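You operate a simulated robot arm through the tools that you are given. There is no shell and no other tool.

You are at the controls of a simulated robot arm. One attempt, no reset.

## Task
Clamp the copper block in the vise, rub its tarnish off with the purple pad, then open the vise.
Fine: put the pad back where it lay; leave the block in the vise and the brass block alone. What is to be rubbed or washed off counts as gone when no trace of it is left.

It is judged by the outcome, as a careful person would: the job done as asked, and still so three seconds after it is handed in. It fails if anything else is knocked over, pushed out of place, dropped, spilled or broken.

## Robot
A 6-joint arm with a two-finger parallel gripper, fixed in place. Base frame: the origin is at the foot of the arm, x ahead of it, y to its left, z up; the work surface is at about z = 0.81. Units: m, degrees, N and s.
With the tool pointing down near the work surface it reaches from about 0.32 to 0.8 m from the base axis. Its first joint turns from -166.0 to 166.0 degrees. Payload 3.43 kg.
The tool frame sits at the grasp point between the pads (the TCP): z along the fingers, y along the line on which they close. The tips reach 0.034 m beyond it. Largest opening 0.128 m; finger width 0.024, thickness 0.012; the body of the gripper, 0.048 by 0.13 m, starts 0.096 m behind the TCP.
Orientation is that of the tool frame in the base frame, as a unit quaternion [w, x, y, z]. With the fingers straight down and closing along the base's y, the tool's x points along the base's -x, its y along +y and its z along -z.

## Interface
- The arm moves only by the tool apply_moves. Its argument "deltas" is a list of rows, each a list of 7 numbers: the shift along the base's x, y, z in mm, then the turn, a rotation vector about the base's x, y, z in degrees, then the opening, from 0 (shut) to 1 (fully open). In form: [[x, y, z, rx, ry, rz, grip], ...]. A call has 1 to 20 rows; each row shifts and turns the commanded pose from where the row before left it. Each row takes 0.2 s and may step no farther than 0.05 m and 8.6 degrees from the row before; otherwise, or with a gripper value out of range, the whole call is refused. Where a pose cannot be reached the arm comes as near as it can. A force on the tool above 40 N (or 10 N above the force at the start of the call, whichever is more), or a blocked arm, ends the call early, and 0.2 s more pass. The fingers move at their own pace (about 0.045 m/s each) and stop on an object; they squeeze with about 22 N. The grip force told is the motor's: it shows also when the fingers shut on nothing. Time passes only in rows, and 0.2 s behind the last, so rows that do not move let the fingers close. It gives the time, the measured TCP pose, the force on the tool (base axes), the opening and the grip force at its end, in the units of the frame above (readings bear some noise), with the torque about the TCP (base axes, N m) and any sound that the robot's microphone picked up.
- Cameras (640 x 400 px; columns grow to the right, rows downward): "scene" is fixed at [0.0512, -0.4985, 1.5784]; the picture's right is [0.13, -0.99, 0.00], its down [-0.85, -0.11, -0.51] and it looks along [0.51, 0.06, -0.86] (base axes); focal length 350 px, centre (320, 200). "wrist" rides on the gripper at [0.076, -0.011, -0.16] in the tool frame; the picture's right is [0.15, 0.99, 0.00], its down [-0.88, 0.13, -0.46] and it looks along [-0.45, 0.07, 0.89] (tool axes); focal length 234 px, centre (320, 200). There is no depth. A picture from a camera that has moved, and an enlarged one, comes with that camera's place and axes in the base frame and with its lens.
- get_image(camera): a new picture of that camera. The clock stands still meanwhile.
- enlarge(camera, box): a new picture of the part [left, top, right, bottom] of that camera's present view, enlarged. The clock stands still meanwhile.
- sign_off(): hands the job in; it is judged then, once.

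Places have to be worked out from the pictures, the camera data and where the tool is seen. Open the gripper and draw the arm clear of the work before you hand the job in, unless the task says otherwise.

The tools are called after "Call:" as a command line: name --pt "numbers of a row" for each row, then --argument value for the rest, lists and objects as JSON in quotes. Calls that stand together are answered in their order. apply_moves: Moves the arm, as the interface text tells. Its arguments: {"type":"object","properties":{"deltas":{"type":"array"}},"required":["deltas"]} The other tools are called the same way: get_image (camera) takes a picture; enlarge (camera, box) takes an enlarged picture of a part of a camera's view; sign_off () hands the job in.

At the start:

```text
clock: 0.0
tool_pos: [0.3122, -0.3429, 1.2183]
orientation: [0.0, 0.001, 1.0, -0.002]
contact_force: [-0.7, 0.1, 0.3]
ft_torque: [0.01, 0.02, -0.02]
width: 0.1281
grasp_force: 0.0
```

scene: 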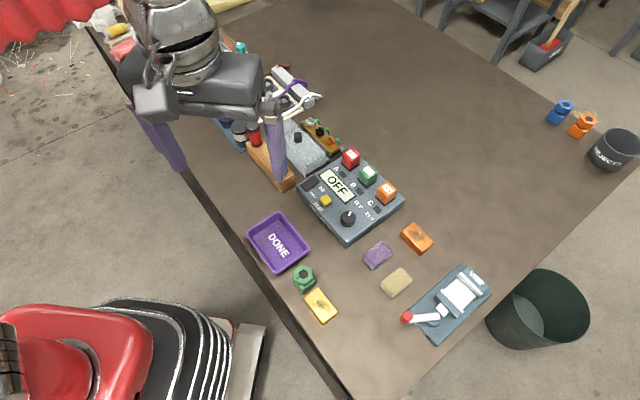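
wrist: 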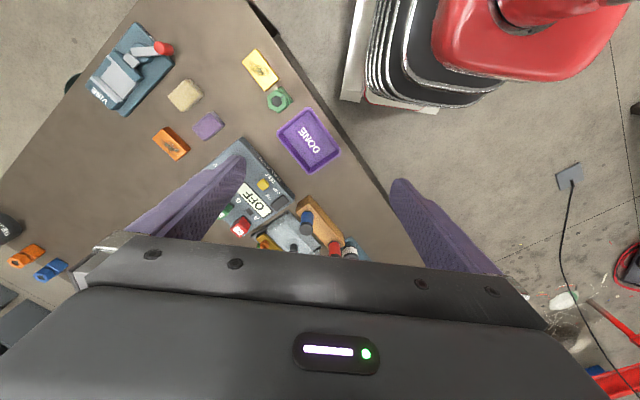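

I start by looking closer at the vise, blocks and pads in the scene camera.

Call:
enlarge --camera "scene" --box '[340, 200, 520, 350]'

Call:
enlarge --camera "wrist" --box '[70, 10, 290, 170]'

Call:
enlarge --camera "scene" --box '[230, 200, 370, 340]'

```text
2.67 times, centred on (430, 275) of scene
camera zoom: at [0.0512, -0.4985, 1.5784], right [0.13, -0.99, 0.0], down [-0.85, -0.11, -0.51], along [0.51, 0.06, -0.86], focal length 932 px, centre (27, 0)
```

zoom: 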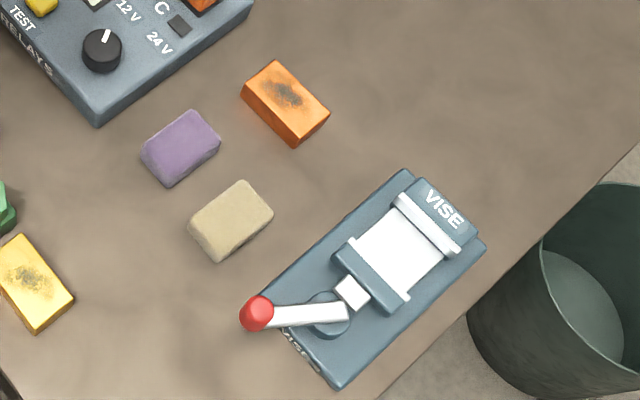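

```text
2.50 times, centred on (180, 90) of wrist
camera zoom: at [0.2353, -0.3533, 1.3772], right [-0.14, 0.99, 0.0], down [0.88, 0.13, 0.46], along [0.45, 0.06, -0.89], focal length 585 px, centre (670, 475)
```

zoom: 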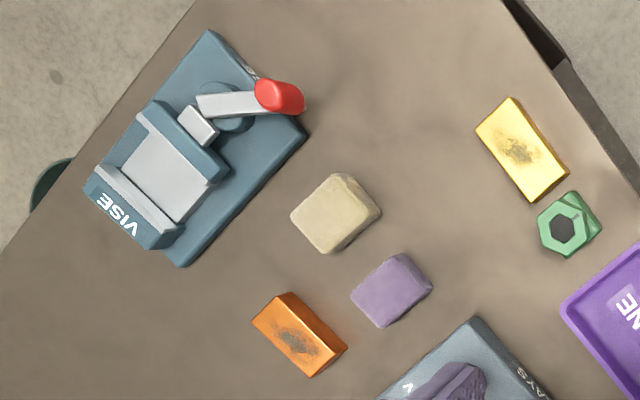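

```text
2.86 times, centred on (300, 270) of scene
camera zoom: at [0.0512, -0.4985, 1.5784], right [0.13, -0.99, 0.0], down [-0.85, -0.11, -0.51], along [0.51, 0.06, -0.86], focal length 999 px, centre (377, 0)
```

zoom: 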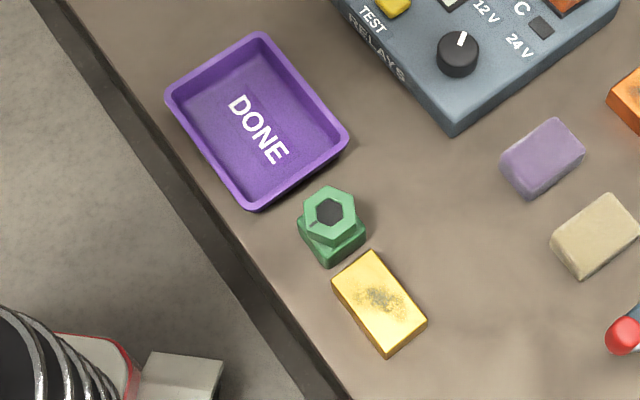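

The vise lies near (0.29, -0.76), the copper block near (0.418, -0.681), the purple pad near (0.37, -0.595), and the lever knob near (0.23, -0.65). I move the wrist camera over the vise area for a closer view, staying high.

Call:
apply_moves --pt "-9.2 -30.7 -16.8 0 0 -6 1" --pt "-9.2 -30.7 -16.8 0 0 -6 1" --pt "-9.2 -30.7 -16.8 0 0 -6 1" --pt "-9.2 -30.7 -16.8 0 0 -6 1" --pt "-9.2 -30.7 -16.8 0 0 -6 1" --pt "-9.2 -30.7 -16.8 0 0 -6 1" --pt "-9.2 -30.7 -16.8 0 0 -6 1" --pt "-9.2 -30.7 -16.8 0 0 -6 1" --pt "-9.2 -30.7 -16.8 0 0 -6 1" --pt "-9.2 -30.7 -16.8 0 0 -6 1"

Call:
get_image --camera "wrist"

Call:
get_image --camera "scene"

```text
clock: 2.2
tool_pos: [0.2194, -0.6497, 1.05]
orientation: [-0.001, 0.501, 0.865, -0.002]
contact_force: [0.0, -0.5, 0.6]
ft_torque: [0.05, 0.04, 0.0]
width: 0.1279
grasp_force: 0.2
```

```text
taken
camera wrist: at [0.1724, -0.5885, 1.2099], right [0.79, 0.62, 0.0], down [0.55, -0.7, 0.46], along [0.28, -0.36, -0.89], focal length 234 px, centre (320, 200)
```

wrist: 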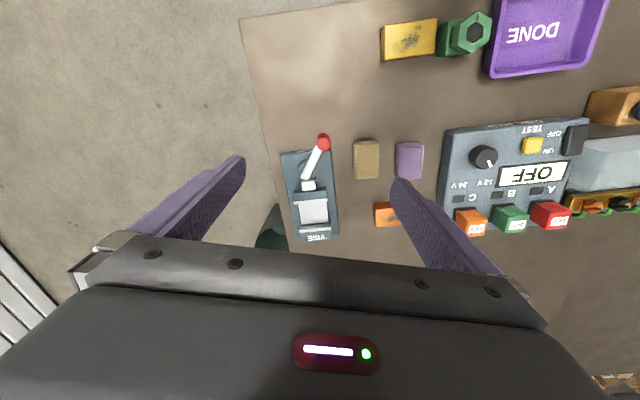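

```text
taken
```

scene: 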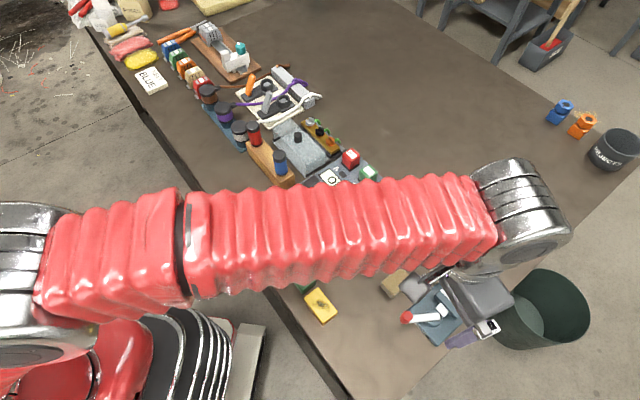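

The wrist view shows the vise, pads and the copper block; I enlarge it for detail.

Call:
enlarge --camera "wrist" --box '[250, 120, 440, 250]'

Call:
enlarge --camera "scene" --box '[370, 240, 530, 350]'

```text
3.08 times, centred on (345, 185) of wrist
camera zoom: at [0.1724, -0.5885, 1.2099], right [0.79, 0.62, 0.0], down [0.55, -0.7, 0.46], along [0.28, -0.36, -0.89], focal length 720 px, centre (243, 246)
```

zoom: 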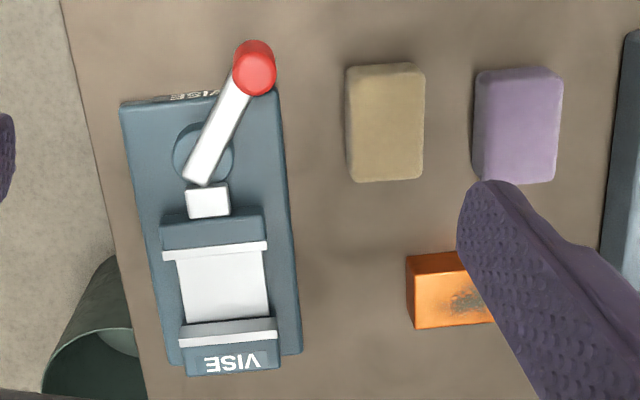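

```text
3.64 times, centred on (450, 295) of scene
camera zoom: at [0.0512, -0.4985, 1.5784], right [0.13, -0.99, 0.0], down [-0.85, -0.11, -0.51], along [0.51, 0.06, -0.86], focal length 1272 px, centre (-153, -146)
```

zoom: 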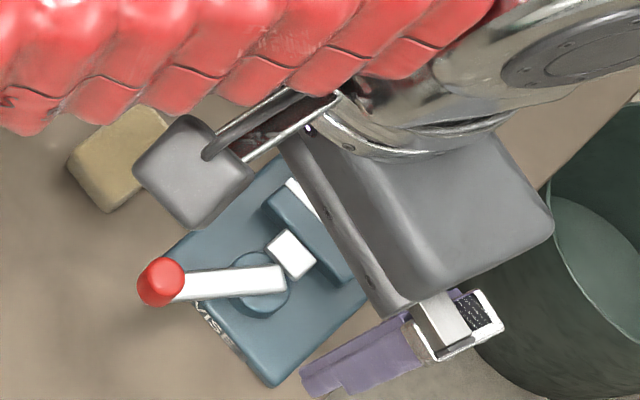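

The lever turns about a vertical pin near (0.242, -0.711), with the knob near (0.23, -0.653); the vise axis runs about -45.5° in the base frame. I align the tool with the vise and go lower for a sharper view of the jaw gap.

Call:
apply_moves --pt "5.4 -19.6 -22.5 0 0 3.68 1" --pt "5.4 -19.6 -22.5 0 0 3.68 1" --pt "5.4 -19.6 -22.5 0 0 3.68 1" --pt "5.4 -19.6 -22.5 0 0 3.68 1" --pt "0 0 0 0 0 0 1"

Call:
get_image --camera "wrist"

Call:
enlarge --camera "wrist" --box '[220, 90, 420, 240]'

```text
clock: 3.4
tool_pos: [0.2409, -0.728, 0.96]
orientation: [0.0, 0.385, 0.923, -0.003]
contact_force: [0.4, 0.4, 0.5]
ft_torque: [0.01, 0.01, 0.01]
width: 0.1284
grasp_force: 0.3
```

```text
taken
camera wrist: at [0.1798, -0.6821, 1.1189], right [0.6, 0.8, 0.0], down [0.71, -0.53, 0.46], along [0.36, -0.28, -0.89], focal length 234 px, centre (320, 200)
```

wrist: 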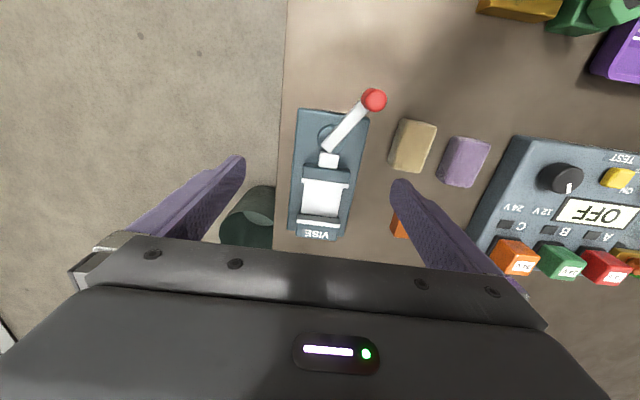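

```text
2.67 times, centred on (320, 165) of wrist
camera zoom: at [0.1798, -0.6821, 1.1189], right [0.6, 0.8, 0.0], down [0.71, -0.53, 0.46], along [0.36, -0.28, -0.89], focal length 624 px, centre (320, 293)
```

zoom: 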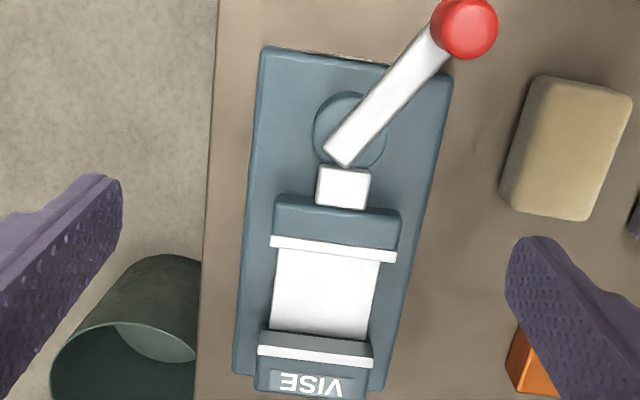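

The jaw gap is about 55 mm, centred near (0.299, -0.769), jaws about 59 mm wide and aligned with the tool. Now I move over the copper block at the same height to measure it.

Call:
apply_moves --pt "30 22.3 0 0 0 0 1" --pt "30 22.3 0 0 0 0 1" --pt "30 22.3 0 0 0 0 1" --pt "30 22.3 0 0 0 0 1" --pt "0 0 0 0 0 0 1"

Call:
get_image --camera "wrist"

Call:
enlarge --camera "wrist" --box '[240, 90, 400, 240]'

```text
clock: 4.6
tool_pos: [0.3622, -0.6374, 0.9603]
orientation: [-0.001, 0.386, 0.922, -0.001]
contact_force: [0.4, 0.3, -0.4]
ft_torque: [-0.01, 0.01, -0.01]
width: 0.1281
grasp_force: 0.0
```

```text
taken
camera wrist: at [0.3005, -0.5913, 1.1192], right [0.6, 0.8, 0.0], down [0.71, -0.53, 0.46], along [0.36, -0.28, -0.89], focal length 234 px, centre (320, 200)
```

wrist: 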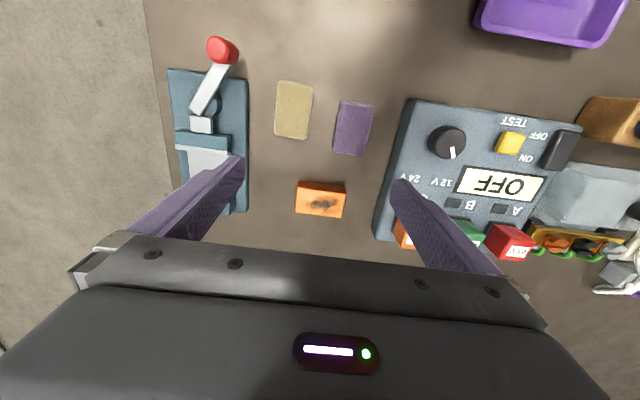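

```text
2.67 times, centred on (320, 165) of wrist
camera zoom: at [0.3005, -0.5913, 1.1192], right [0.6, 0.8, 0.0], down [0.71, -0.53, 0.46], along [0.36, -0.28, -0.89], focal length 624 px, centre (320, 293)
```

zoom: 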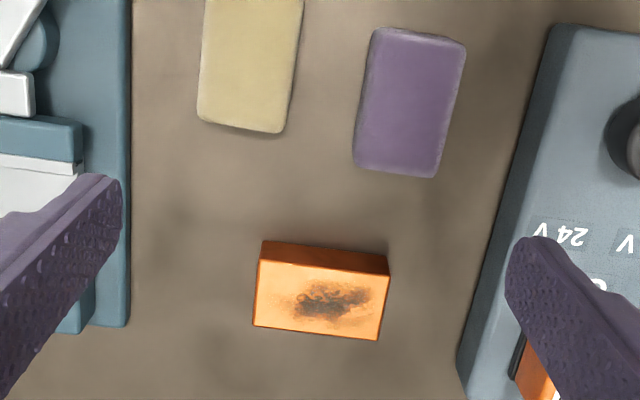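

The block measures about 65 × 37.5 × 27 mm, centred at (0.4215, -0.6816), long axis at about 46°; the purple pad is about 60 × 41 mm at (0.366, -0.591). I move over the block with the fingers partly closed and check that the reach holds.

Call:
apply_moves --pt "29.7 -22.1 0 0 0 0.75 0.72" --pt "29.7 -22.1 0 0 0 0.75 0.72" --pt "0 0 -30 0 0 0 0.72" --pt "0 0 -20 0 0 0 0.72" --pt "0 0 0 0 0 0 0.72"

Call:
get_image --camera "wrist"

Call:
get_image --camera "scene"

```text
clock: 5.8
tool_pos: [0.4155, -0.6722, 0.9074]
orientation: [0.0, 0.374, 0.928, -0.002]
contact_force: [-0.4, 0.5, -0.1]
ft_torque: [-0.03, 0.02, -0.01]
width: 0.0922
grasp_force: 0.1
out of reach, approached as far as the arm can: row 2
```

```text
taken
camera wrist: at [0.3539, -0.6265, 1.0669], right [0.58, 0.81, 0.0], down [0.73, -0.52, 0.46], along [0.37, -0.27, -0.89], focal length 234 px, centre (320, 200)
```

wrist: 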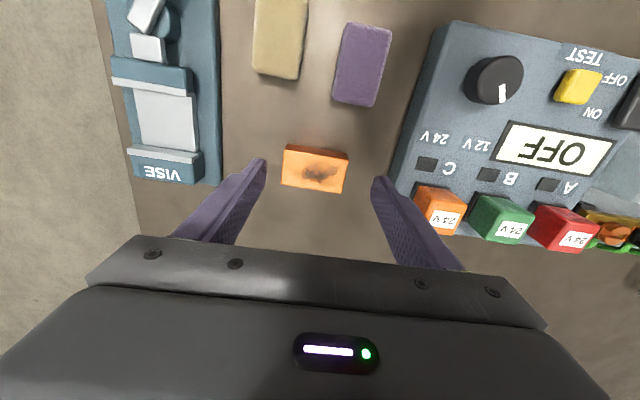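

```text
taken
```

scene: 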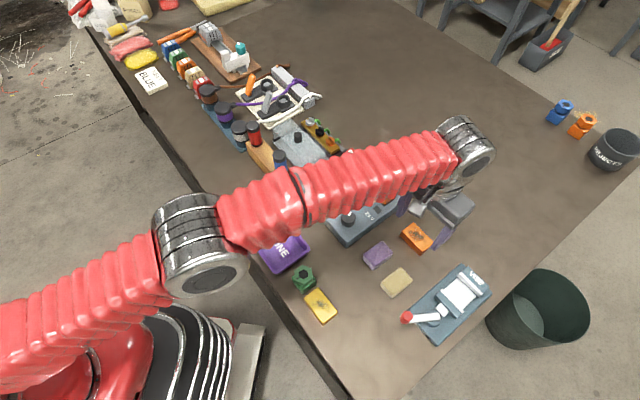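

Straight down the arm stops at about r = 0.79, so I will tilt the tool 16° about its closing axis (fingers pointing outward), which gives more reach and can be kept the same for pick and place. I do the tilt here above the block, then shift toward the block centre.

Call:
apply_moves --pt "0 0 0 -5.55 -5.76 0 0.72" --pt "0 0 0 -5.55 -5.76 0 0.72" --pt "6 -9.4 0 0 0 0 0.72" --pt "0 0 0 0 0 0 0.72"

Call:
get_image --camera "wrist"

Call:
enlarge --camera "scene" --box '[340, 160, 520, 310]'

```text
clock: 6.8
tool_pos: [0.4203, -0.6829, 0.907]
orientation: [0.129, 0.37, 0.918, -0.054]
contact_force: [-0.3, -0.6, 0.1]
ft_torque: [0.01, 0.0, 0.02]
width: 0.092
grasp_force: 0.1
```

```text
taken
camera wrist: at [0.3284, -0.6085, 1.0394], right [0.58, 0.81, -0.04], down [0.61, -0.4, 0.68], along [0.53, -0.43, -0.73], focal length 234 px, centre (320, 200)
```

wrist: 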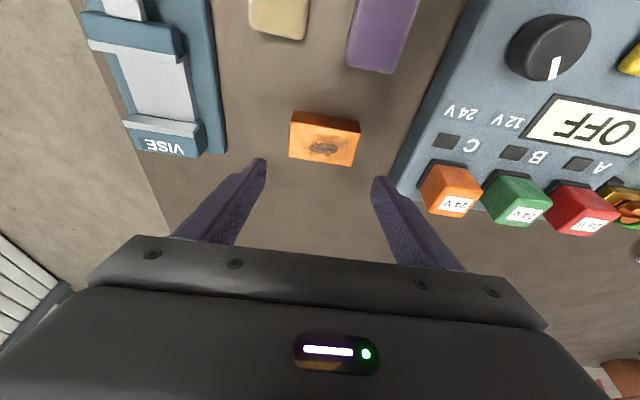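

```text
2.67 times, centred on (430, 235) of scene
camera zoom: at [0.0512, -0.4985, 1.5784], right [0.13, -0.99, 0.0], down [-0.85, -0.11, -0.51], along [0.51, 0.06, -0.86], focal length 932 px, centre (27, 107)
```

zoom: 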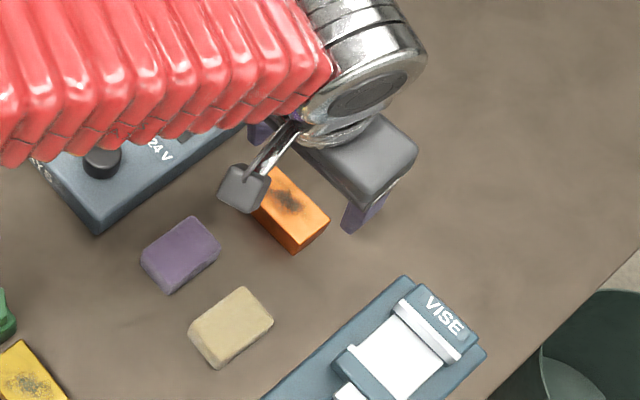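

Tilt is as intended (16° outward). I enlarge the wrist view to refine the block's place under the fingers.

Call:
enlarge --camera "wrist" --box '[230, 90, 410, 220]'

```text
3.08 times, centred on (320, 155) of wrist
camera zoom: at [0.3284, -0.6085, 1.0394], right [0.58, 0.81, -0.04], down [0.61, -0.4, 0.68], along [0.53, -0.43, -0.73], focal length 720 px, centre (320, 338)
```

zoom: 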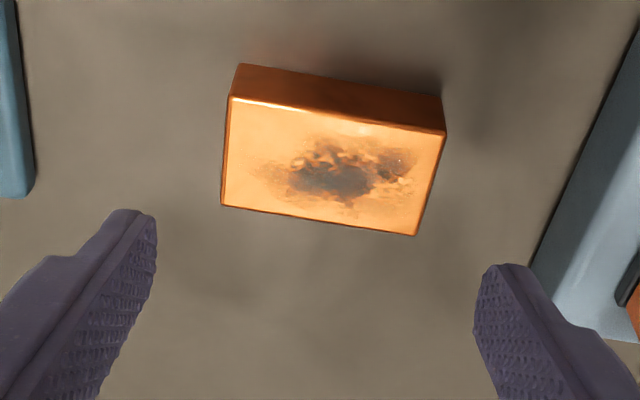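

The refined block centre is (0.4205, -0.6817), top at z ≈ 0.837. I go down so that the tips stop about 5 mm above the table, then check before closing.

Call:
apply_moves --pt "-4.5 5.9 -16 0 0 0 0.72" --pt "0 0 -20 0 0 0 0.72" --pt "0 0 -20 0 0 0 0.72" --pt "0 0 0 0 0 0 0.72"

Call:
get_image --camera "wrist"

Call:
enlarge --camera "scene" --box '[360, 190, 480, 280]'

```text
clock: 7.8
tool_pos: [0.4174, -0.6759, 0.8512]
orientation: [0.128, 0.371, 0.918, -0.054]
contact_force: [0.1, -0.1, 0.1]
ft_torque: [0.02, 0.0, -0.05]
width: 0.0922
grasp_force: 0.0
```

```text
taken
camera wrist: at [0.3251, -0.6029, 0.9837], right [0.58, 0.81, -0.04], down [0.61, -0.4, 0.68], along [0.53, -0.42, -0.73], focal length 234 px, centre (320, 200)
```

wrist: 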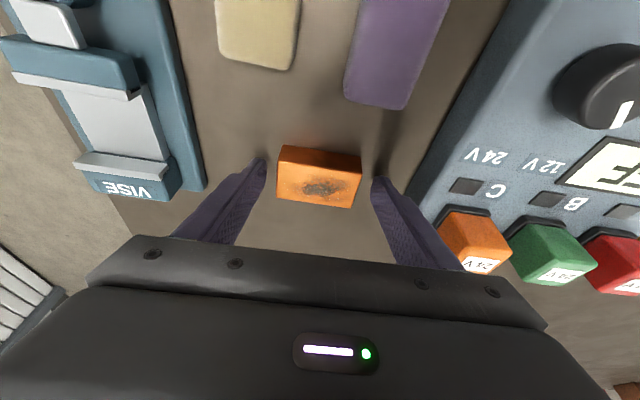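

```text
4.44 times, centred on (420, 235) of scene
camera zoom: at [0.0512, -0.4985, 1.5784], right [0.13, -0.99, 0.0], down [-0.85, -0.11, -0.51], along [0.51, 0.06, -0.86], focal length 1554 px, centre (-124, 44)
```

zoom: 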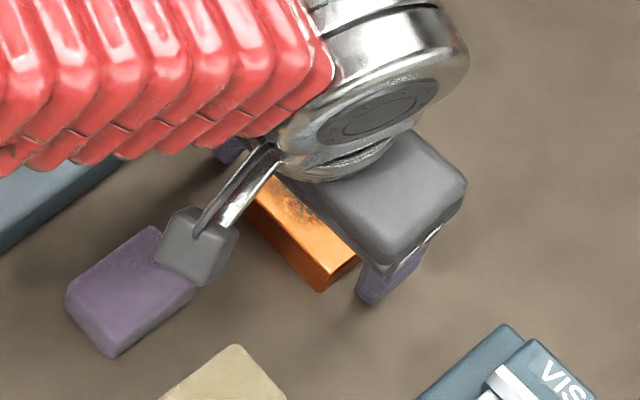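

The fingers straddle the block's ends with the tips near the table. I close the gripper and wait.

Call:
apply_moves --pt "0 0 0 0 0 0 0.4" --pt "0 0 0 0 0 0 0.3" --pt "0 0 0 0 0 0 0.3" --pt "0 0 0 0 0 0 0.3" --pt "0 0 0 0 0 0 0.3"

Call:
get_image --camera "wrist"

```text
clock: 9.0
tool_pos: [0.4169, -0.6762, 0.852]
orientation: [0.128, 0.37, 0.919, -0.053]
contact_force: [-0.1, -0.4, 0.6]
ft_torque: [0.03, -0.03, -0.03]
width: 0.0676
grasp_force: 22.0
```

```text
taken
camera wrist: at [0.3251, -0.603, 0.984], right [0.58, 0.81, -0.04], down [0.61, -0.4, 0.68], along [0.53, -0.42, -0.73], focal length 234 px, centre (320, 200)
```

wrist: 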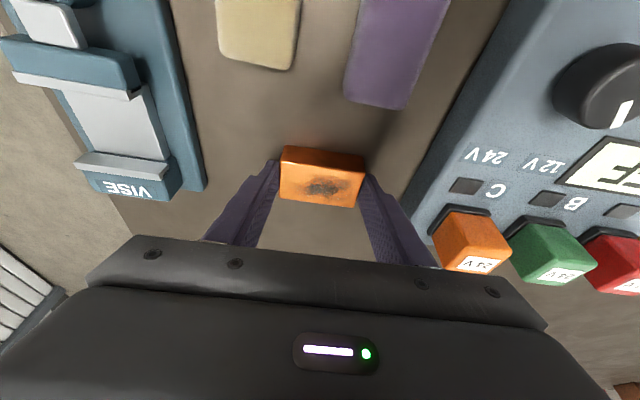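

Grip is firm at 67.6 mm width. I lift 60 mm and carry the block over the jaw gap.

Call:
apply_moves --pt "0 0 15 0 0 0 0.3" --pt "0 0 20 0 0 0 0.3" --pt "0 0 25 0 0 0 0.3" --pt "-20.5 -14.7 0 0 0 -0.25 0.3" --pt "-20.5 -14.7 0 0 0 -0.25 0.3" --pt "-20.5 -14.7 0 0 0 -0.25 0.3" --pt "-20.5 -14.7 0 0 0 -0.25 0.3" --pt "-20.5 -14.7 0 0 0 -0.25 0.3" --pt "-19.5 -14.5 0 0 0 -0.25 0.3" --pt "0 0 0 0 0 0 0.3" --pt "0 0 0 0 0 0 0.3"

Call:
get_image --camera "wrist"

Call:
enlarge --camera "wrist" --box '[230, 70, 410, 220]'

Call:
enlarge --camera "scene" --box '[370, 220, 530, 350]'

```text
clock: 11.4
tool_pos: [0.2945, -0.7649, 0.9113]
orientation: [0.127, 0.382, 0.914, -0.056]
contact_force: [-0.5, 0.1, -2.2]
ft_torque: [0.02, -0.01, -0.02]
width: 0.0675
grasp_force: 22.1
```

```text
taken
camera wrist: at [0.2044, -0.6899, 1.0431], right [0.61, 0.79, -0.04], down [0.6, -0.42, 0.68], along [0.52, -0.44, -0.73], focal length 234 px, centre (320, 200)
```

wrist: 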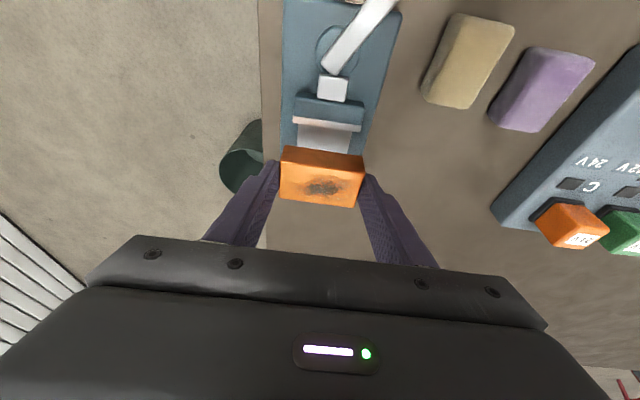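

```text
2.67 times, centred on (320, 145) of wrist
camera zoom: at [0.2044, -0.6899, 1.0431], right [0.61, 0.79, -0.04], down [0.6, -0.42, 0.68], along [0.52, -0.44, -0.73], focal length 624 px, centre (320, 347)
```

zoom: 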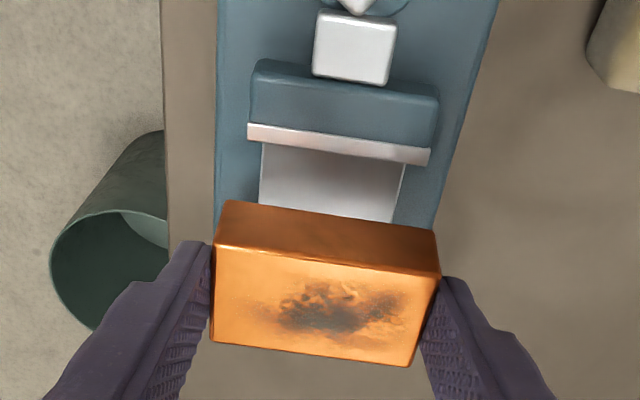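

```text
3.08 times, centred on (450, 285) of scene
camera zoom: at [0.0512, -0.4985, 1.5784], right [0.13, -0.99, 0.0], down [-0.85, -0.11, -0.51], along [0.51, 0.06, -0.86], focal length 1076 px, centre (-80, -62)
```

zoom: 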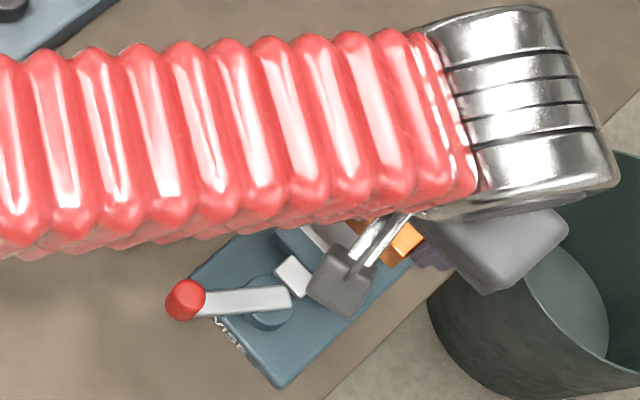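

The block hangs at s ≈ 0.754 between the moving plate (0.729) and fixed jaw (0.784), well aligned sideways. I nudge 3 mm toward the fixed jaw and lower most of the way, then check.

Call:
apply_moves --pt "2.1 -2.1 0 0 0 0 0.3" --pt "0 0 -15 0 0 0 0.3" --pt "0 0 -12 0 0 0 0.3" --pt "0 0 0 0 0 0 0.3"

Call:
enlarge --camera "wrist" --box '[230, 70, 410, 220]'

Call:
enlarge --camera "scene" --box '[370, 220, 530, 350]'

```text
clock: 12.4
tool_pos: [0.2961, -0.7665, 0.8832]
orientation: [0.127, 0.382, 0.914, -0.055]
contact_force: [0.0, -0.8, -2.8]
ft_torque: [0.01, 0.0, 0.02]
width: 0.0676
grasp_force: 22.1
```

```text
2.67 times, centred on (320, 145) of wrist
camera zoom: at [0.2063, -0.6913, 1.0162], right [0.61, 0.79, -0.04], down [0.6, -0.42, 0.68], along [0.52, -0.44, -0.73], focal length 624 px, centre (320, 347)
```

zoom: 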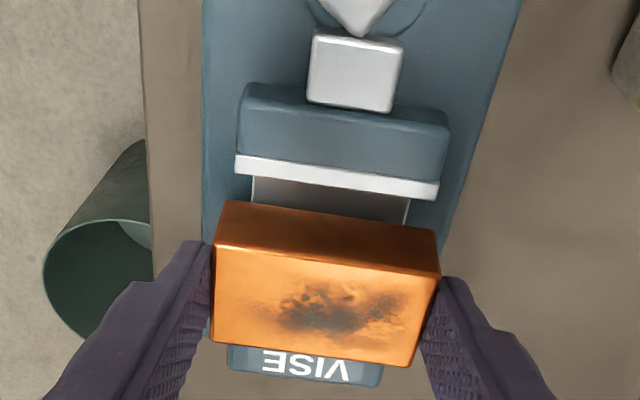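

```text
3.08 times, centred on (450, 285) of scene
camera zoom: at [0.0512, -0.4985, 1.5784], right [0.13, -0.99, 0.0], down [-0.85, -0.11, -0.51], along [0.51, 0.06, -0.86], focal length 1076 px, centre (-80, -62)
```

zoom: 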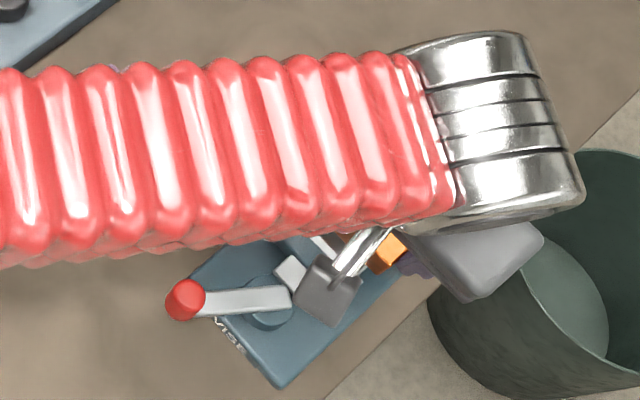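

No contact so far and the block sits between the jaws. I lower in small steps, watching the force.

Call:
apply_moves --pt "0 0 -2.5 0 0 0 0.3" --pt "0 0 -2.5 0 0 0 0.3" --pt "0 0 -2 0 0 0 0.3" --pt "0 0 0 0 0 0 0.3"

```text
clock: 13.4
tool_pos: [0.2962, -0.7675, 0.8769]
orientation: [0.128, 0.382, 0.914, -0.055]
contact_force: [0.0, -0.5, -2.8]
ft_torque: [-0.01, 0.03, 0.0]
width: 0.0676
grasp_force: 21.6
```

Still no floor contact (force unchanged at −2.8 N), so I keep lowering in 1.5 mm steps.

Call:
apply_moves --pt "0 0 -1.5 0 0 0 0.3" --pt "0 0 -1.5 0 0 0 0.3" --pt "0 0 0 0 0 0 0.3"

Call:
enlarge --camera "wrist" --box '[230, 70, 410, 220]'

```text
clock: 14.2
tool_pos: [0.2959, -0.766, 0.8758]
orientation: [0.128, 0.382, 0.913, -0.055]
contact_force: [-1.7, 3.9, 9.2]
ft_torque: [0.42, 0.05, 0.01]
width: 0.0677
grasp_force: 21.5
```

```text
2.67 times, centred on (320, 145) of wrist
camera zoom: at [0.2061, -0.6914, 1.0077], right [0.61, 0.79, -0.04], down [0.6, -0.42, 0.68], along [0.52, -0.44, -0.73], focal length 624 px, centre (320, 347)
```

zoom: 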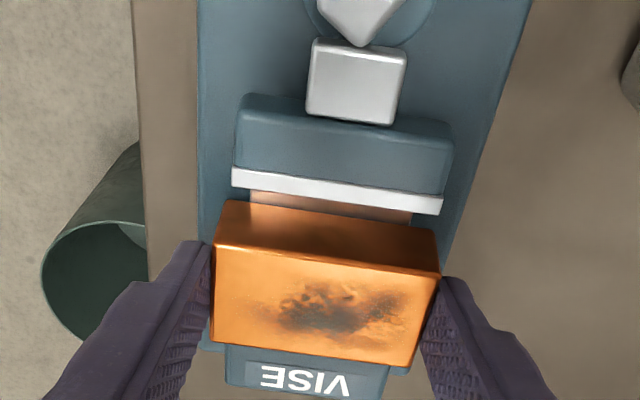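

The floor contact shows at TCP z ≈ 0.876 (about 12 N up), so the block rests on the vise floor. I open the fingers to let it settle and look.

Call:
apply_moves --pt "0 0 1 0 0 0 0.6" --pt "0 0 0 0 0 0 0.72" --pt "0 0 0 0 0 0 0.72" --pt "0 0 0 0 0 0 0.72"

Call:
enlarge --camera "wrist" --box '[230, 70, 410, 220]'

```text
clock: 15.2
tool_pos: [0.2968, -0.7664, 0.8759]
orientation: [0.128, 0.383, 0.913, -0.055]
contact_force: [0.2, 1.0, -0.3]
ft_torque: [0.03, 0.04, 0.01]
width: 0.0924
grasp_force: 0.1
```

```text
2.67 times, centred on (320, 145) of wrist
camera zoom: at [0.2062, -0.6916, 1.0077], right [0.61, 0.79, -0.04], down [0.6, -0.42, 0.68], along [0.52, -0.44, -0.73], focal length 624 px, centre (320, 347)
```

zoom: 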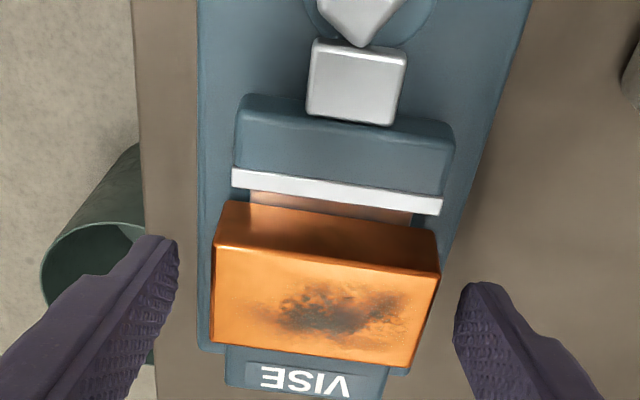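

The block stands in the vise undisturbed. I raise straight up, untilt, and move back to view the lever and jaws.

Call:
apply_moves --pt "0 0 20 0 0 0 0.72" --pt "0 0 25 0 0 0 0.72" --pt "0 0 29 0 0 0 0.72" --pt "-22 18 0 0 0 0 0.72" --pt "-23 20 0 5.7 5.6 0 0.72" --pt "-23 20 0 5.7 5.6 0 0.72" --pt "-23 20 0 0 0 0 0.72" --pt "0 0 0 0 0 0 0.72"

Call:
get_image --camera "wrist"

Call:
enlarge --camera "wrist" --box '[220, 80, 420, 240]'

Call:
enlarge --camera "scene" --box '[370, 220, 530, 350]'

```text
clock: 17.0
tool_pos: [0.2042, -0.6882, 0.9501]
orientation: [0.0, 0.386, 0.922, -0.002]
contact_force: [-0.3, 0.2, -0.3]
ft_torque: [0.01, -0.01, -0.03]
width: 0.0924
grasp_force: 0.0
```

```text
taken
camera wrist: at [0.1426, -0.642, 1.11], right [0.6, 0.8, 0.0], down [0.71, -0.53, 0.46], along [0.36, -0.28, -0.89], focal length 234 px, centre (320, 200)
```

wrist: 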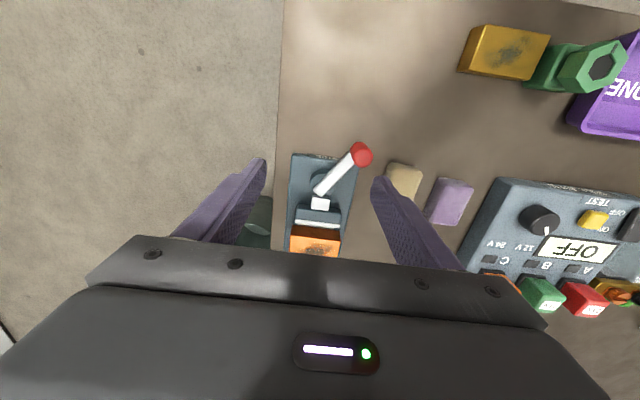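

```text
2.50 times, centred on (320, 160) of wrist
camera zoom: at [0.1426, -0.642, 1.11], right [0.6, 0.8, 0.0], down [0.71, -0.53, 0.46], along [0.36, -0.28, -0.89], focal length 585 px, centre (320, 300)
```

zoom: 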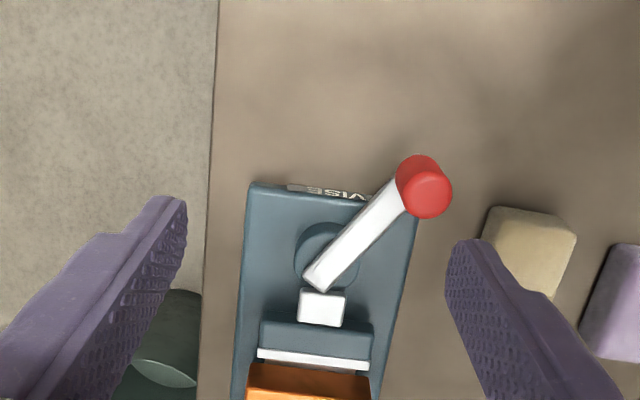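

```text
3.08 times, centred on (450, 285) of scene
camera zoom: at [0.0512, -0.4985, 1.5784], right [0.13, -0.99, 0.0], down [-0.85, -0.11, -0.51], along [0.51, 0.06, -0.86], focal length 1076 px, centre (-80, -62)
```

zoom: 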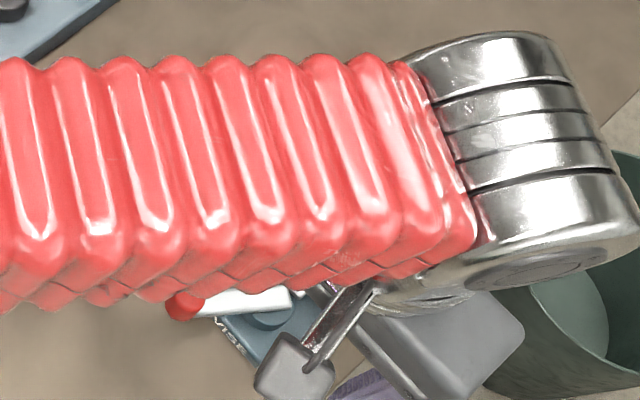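

The knob is an upright red cylinder, about 24 mm across, at (0.230, -0.650), z ≈ 0.837–0.866. I bring the gripper above it with the fingers lined up across the lever (tangentially).

Call:
apply_moves --pt "5.2 7.6 0 0 0 -6.92 0.5" --pt "5.2 7.6 0 0 0 -6.92 0.5" --pt "5.2 7.6 0 0 0 -6.92 0.5" --pt "5.2 7.6 0 0 0 -6.92 0.5" --pt "5 7.8 0 0 0 -6.92 0.5" --pt "0 0 -15 0 0 0 0.5" --pt "0 0 -10 0 0 0 0.5" --pt "0 0 0 0 0 0 0.5"

Call:
get_image --camera "wrist"

Call:
enlarge --camera "wrist" --box '[230, 80, 410, 260]'

Call:
enlarge --camera "scene" --box '[370, 230, 530, 350]'

```text
clock: 18.8
tool_pos: [0.2301, -0.6511, 0.9243]
orientation: [-0.001, 0.643, 0.766, -0.003]
contact_force: [0.2, 0.7, 0.0]
ft_torque: [0.01, 0.01, -0.02]
width: 0.064
grasp_force: 0.1
```

```text
taken
camera wrist: at [0.2062, -0.5779, 1.0835], right [0.95, 0.32, 0.0], down [0.28, -0.84, 0.46], along [0.14, -0.43, -0.89], focal length 234 px, centre (320, 200)
```

wrist: 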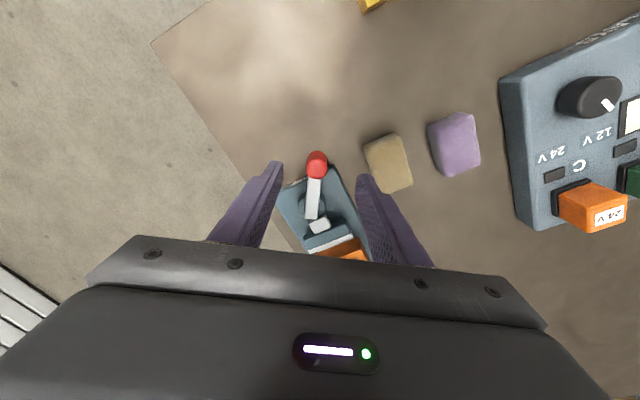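

```text
2.22 times, centred on (320, 170) of wrist
camera zoom: at [0.2062, -0.5779, 1.0835], right [0.95, 0.32, 0.0], down [0.28, -0.84, 0.46], along [0.14, -0.43, -0.89], focal length 520 px, centre (320, 267)
```

zoom: 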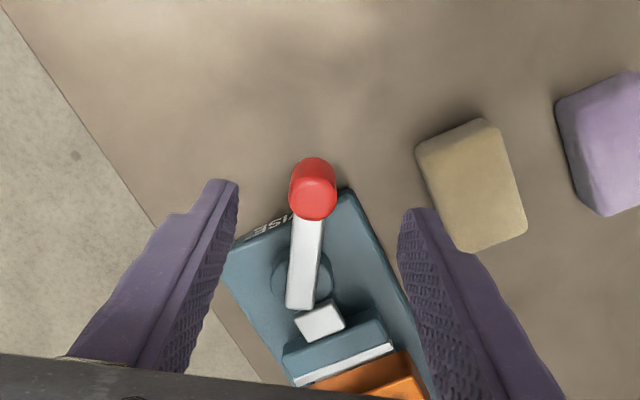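

```text
3.33 times, centred on (450, 290) of scene
camera zoom: at [0.0512, -0.4985, 1.5784], right [0.13, -0.99, 0.0], down [-0.85, -0.11, -0.51], along [0.51, 0.06, -0.86], focal length 1166 px, centre (-113, -100)
```

zoom: 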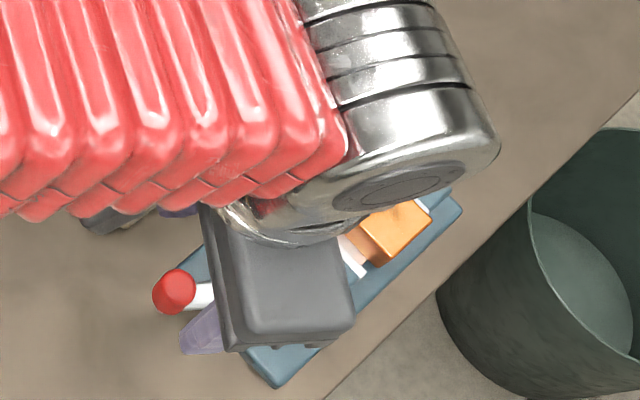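

The knob is centred between the fingers. I narrow the opening to about 46 mm, lower so that the tips reach about 20 mm down the knob, and look again.

Call:
apply_moves --pt "-1 -1.2 0 0 0 0 0.36" --pt "0 0 -15 0 0 0 0.36" --pt "0 0 -15 0 0 0 0.36" --pt "0 0 -14 0 0 0 0.36" --pt "0 0 0 0 0 0 0.36"

Call:
enlarge --camera "wrist" --box '[230, 100, 410, 260]'

Call:
enlarge --camera "scene" --box '[370, 230, 530, 350]'

```text
clock: 20.0
tool_pos: [0.2306, -0.6525, 0.8805]
orientation: [-0.001, 0.643, 0.766, -0.002]
contact_force: [0.0, 0.4, 0.4]
ft_torque: [0.02, 0.02, 0.01]
width: 0.0462
grasp_force: 0.1
```

```text
2.50 times, centred on (320, 180) of wrist
camera zoom: at [0.2063, -0.5797, 1.0408], right [0.95, 0.32, 0.0], down [0.28, -0.84, 0.46], along [0.14, -0.43, -0.89], focal length 585 px, centre (320, 250)
```

zoom: 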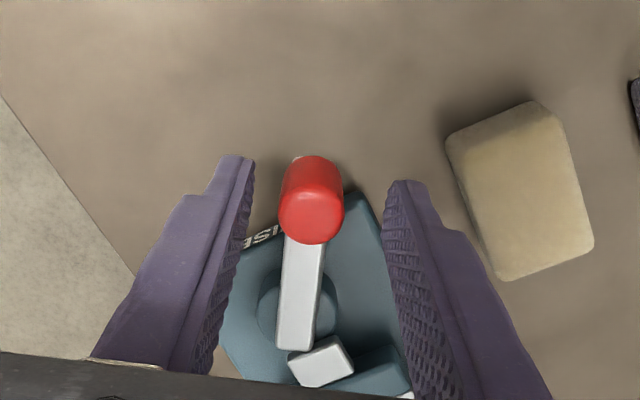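

```text
3.33 times, centred on (450, 290) of scene
camera zoom: at [0.0512, -0.4985, 1.5784], right [0.13, -0.99, 0.0], down [-0.85, -0.11, -0.51], along [0.51, 0.06, -0.86], focal length 1166 px, centre (-113, -100)
```

zoom: 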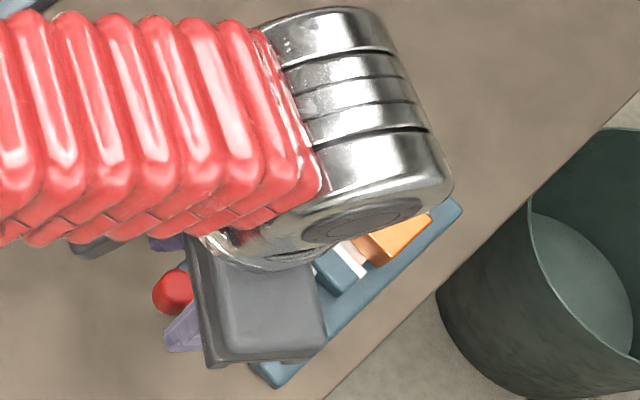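

The knob sits between the pads. I close on it.

Call:
apply_moves --pt "0 0 0 0 0 0 0.2" --pt "0 0 0 0 0 0 0.1" --pt "0 0 0 0 0 0 0.1" --pt "0 0 0 0 0 0 0.1"

Call:
enlarge --camera "wrist" --box '[230, 100, 410, 260]'

```text
clock: 21.0
tool_pos: [0.2273, -0.6525, 0.8819]
orientation: [-0.001, 0.643, 0.766, -0.001]
contact_force: [-25.2, -2.2, -0.5]
ft_torque: [-0.01, 0.41, -0.16]
width: 0.0199
grasp_force: 44.9
```

```text
2.50 times, centred on (320, 180) of wrist
camera zoom: at [0.2041, -0.5801, 1.041], right [0.95, 0.32, 0.0], down [0.28, -0.84, 0.46], along [0.14, -0.43, -0.89], focal length 585 px, centre (320, 250)
```

zoom: 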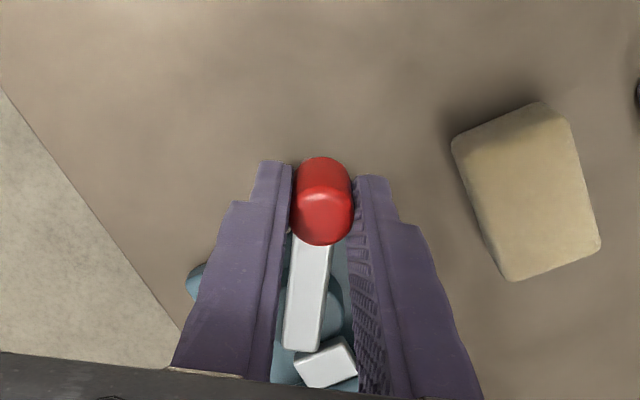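

The 25 N push toward −x shows the lever would not yield toward +x (it seems to be at its stop that way), so closing should be the other way (counter-clockwise from above). I relieve the side load and turn the lever 8° counter-clockwise about the pin at (0.2415, -0.7123).

Call:
apply_moves --pt "-2.5 0 0 0 0 0 0.1" --pt "-4.2 -1.1 0 0 0 4 0.1" --pt "-4.1 -1.4 0 0 0 4 0.1" --pt "0 0 0 0 0 0 0.1"

Call:
enlarge --camera "wrist" --box '[230, 100, 410, 260]'

```text
clock: 22.0
tool_pos: [0.2207, -0.6534, 0.8817]
orientation: [0.001, 0.587, 0.81, -0.001]
contact_force: [4.1, 1.0, 5.3]
ft_torque: [0.08, -0.34, 0.26]
width: 0.02
grasp_force: 45.1
```

```text
2.50 times, centred on (320, 180) of wrist
camera zoom: at [0.1853, -0.5855, 1.0408], right [0.89, 0.45, 0.0], down [0.4, -0.8, 0.46], along [0.2, -0.41, -0.89], focal length 585 px, centre (320, 250)
```

zoom: 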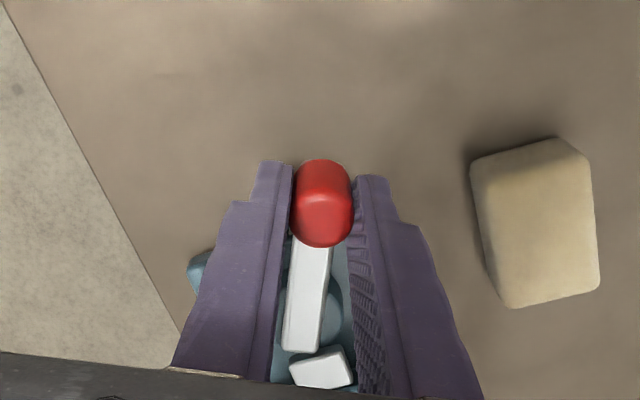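

The lever turns freely that way (about 4 N). I continue 20° more along the arc in 5° steps and check the jaw.

Call:
apply_moves --pt "-5.0 -2.0 0 0 0 5 0.1" --pt "-4.8 -2.5 0 0 0 5 0.1" --pt "-4.6 -2.9 0 0 0 5 0.1" --pt "-4.4 -3.3 0 0 0 5 0.1" --pt "0 0 0 0 0 0 0.1"

Call:
enlarge --camera "wrist" --box '[230, 100, 410, 260]'

Call:
enlarge --camera "scene" --box '[370, 230, 530, 350]'

```text
clock: 23.2
tool_pos: [0.201, -0.6655, 0.882]
orientation: [0.0, 0.438, 0.899, -0.002]
contact_force: [-1.8, 1.0, 20.8]
ft_torque: [0.46, 0.12, -0.06]
width: 0.0202
grasp_force: 45.2
```

```text
2.50 times, centred on (320, 180) of wrist
camera zoom: at [0.1446, -0.6124, 1.0406], right [0.69, 0.73, 0.0], down [0.65, -0.61, 0.46], along [0.33, -0.32, -0.89], focal length 585 px, centre (320, 250)
```

zoom: 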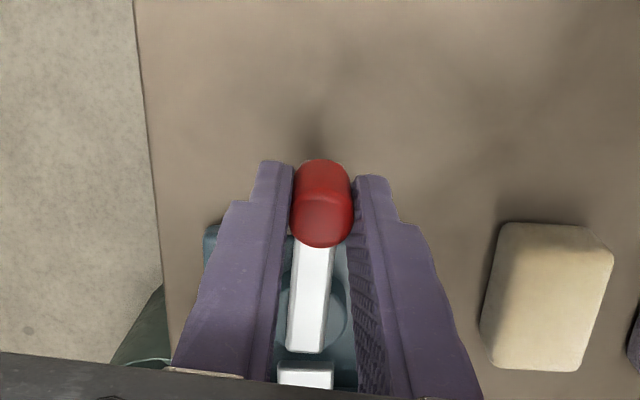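

```text
3.33 times, centred on (450, 290) of scene
camera zoom: at [0.0512, -0.4985, 1.5784], right [0.13, -0.99, 0.0], down [-0.85, -0.11, -0.51], along [0.51, 0.06, -0.86], focal length 1166 px, centre (-113, -100)
```

zoom: 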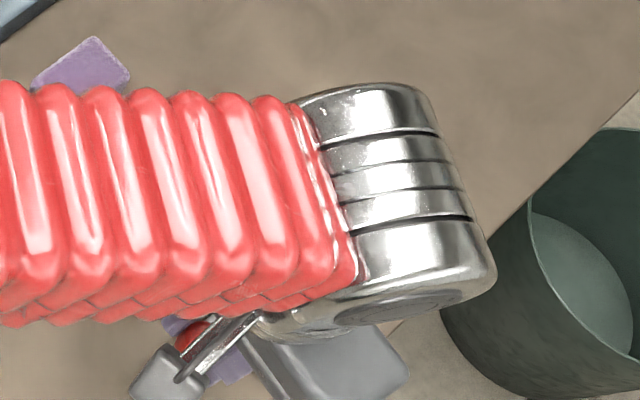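

The lever has turned about 28° with only little side force, though 21 N of vertical load built up; I relieve it by raising 1.5 mm and go on 20° more.

Call:
apply_moves --pt "0 0 1.5 0 0 0 0.1" --pt "-3.9 -3.7 0.3 0 0 5 0.1" --pt "-3.6 -4.1 0.3 0 0 5 0.1" --pt "0 0 0 0 0 0 0.1"

Call:
get_image --camera "wrist"

Call:
enlarge --camera "wrist" --box '[230, 100, 410, 260]'

```text
clock: 24.2
tool_pos: [0.1942, -0.6715, 0.8819]
orientation: [0.0, 0.357, 0.934, -0.001]
contact_force: [5.7, -4.0, -7.5]
ft_torque: [-0.78, -1.07, 0.04]
width: 0.0202
grasp_force: 44.9
```

```text
taken
camera wrist: at [0.1298, -0.6298, 1.0408], right [0.55, 0.83, 0.0], down [0.74, -0.49, 0.46], along [0.38, -0.25, -0.89], focal length 234 px, centre (320, 200)
```

wrist: 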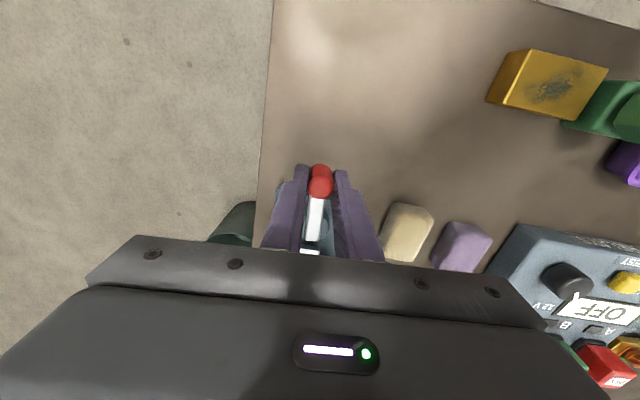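

```text
2.50 times, centred on (320, 180) of wrist
camera zoom: at [0.1298, -0.6298, 1.0408], right [0.55, 0.83, 0.0], down [0.74, -0.49, 0.46], along [0.38, -0.25, -0.89], focal length 585 px, centre (320, 250)
```

zoom: 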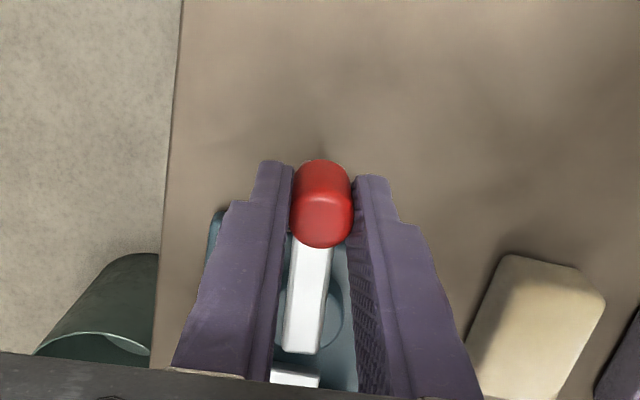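

Vertical load is relieved and the lever keeps turning (about 37° so far). I continue 20° more.

Call:
apply_moves --pt "-3.4 -4.3 -0.5 0 0 5 0.1" --pt "-3.0 -4.5 0 0 0 5 0.1" --pt "-2.6 -4.8 0 0 0 5 0.1" --pt "-2.1 -5.0 0 0 0 5 0.1" --pt "0 0 0 0 0 0 0.1"

Call:
enlarge --camera "wrist" --box '[230, 100, 410, 260]'

Call:
enlarge --camera "scene" --box '[370, 230, 530, 350]'

```text
clock: 25.4
tool_pos: [0.1828, -0.6901, 0.8826]
orientation: [0.001, 0.19, 0.982, 0.0]
contact_force: [13.2, -4.2, -25.0]
ft_torque: [-0.11, -0.39, -0.01]
width: 0.0203
grasp_force: 44.4
```

```text
2.50 times, centred on (320, 180) of wrist
camera zoom: at [0.1081, -0.6734, 1.0409], right [0.23, 0.97, 0.0], down [0.87, -0.21, 0.46], along [0.44, -0.11, -0.89], focal length 585 px, centre (320, 250)
```

zoom: 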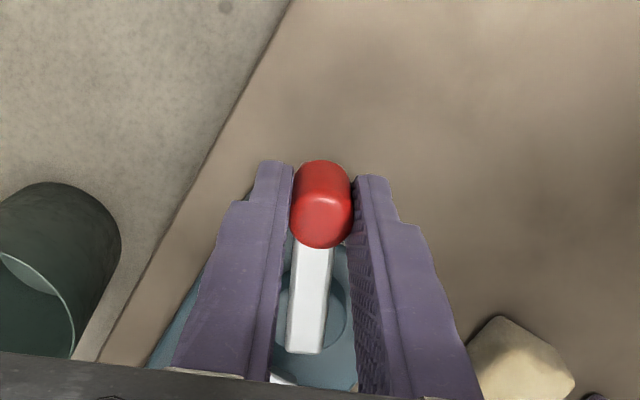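

```text
3.33 times, centred on (450, 290) of scene
camera zoom: at [0.0512, -0.4985, 1.5784], right [0.13, -0.99, 0.0], down [-0.85, -0.11, -0.51], along [0.51, 0.06, -0.86], focal length 1166 px, centre (-113, -100)
```

zoom: 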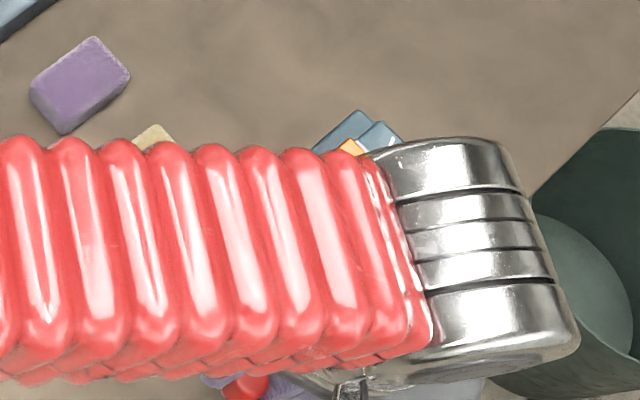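

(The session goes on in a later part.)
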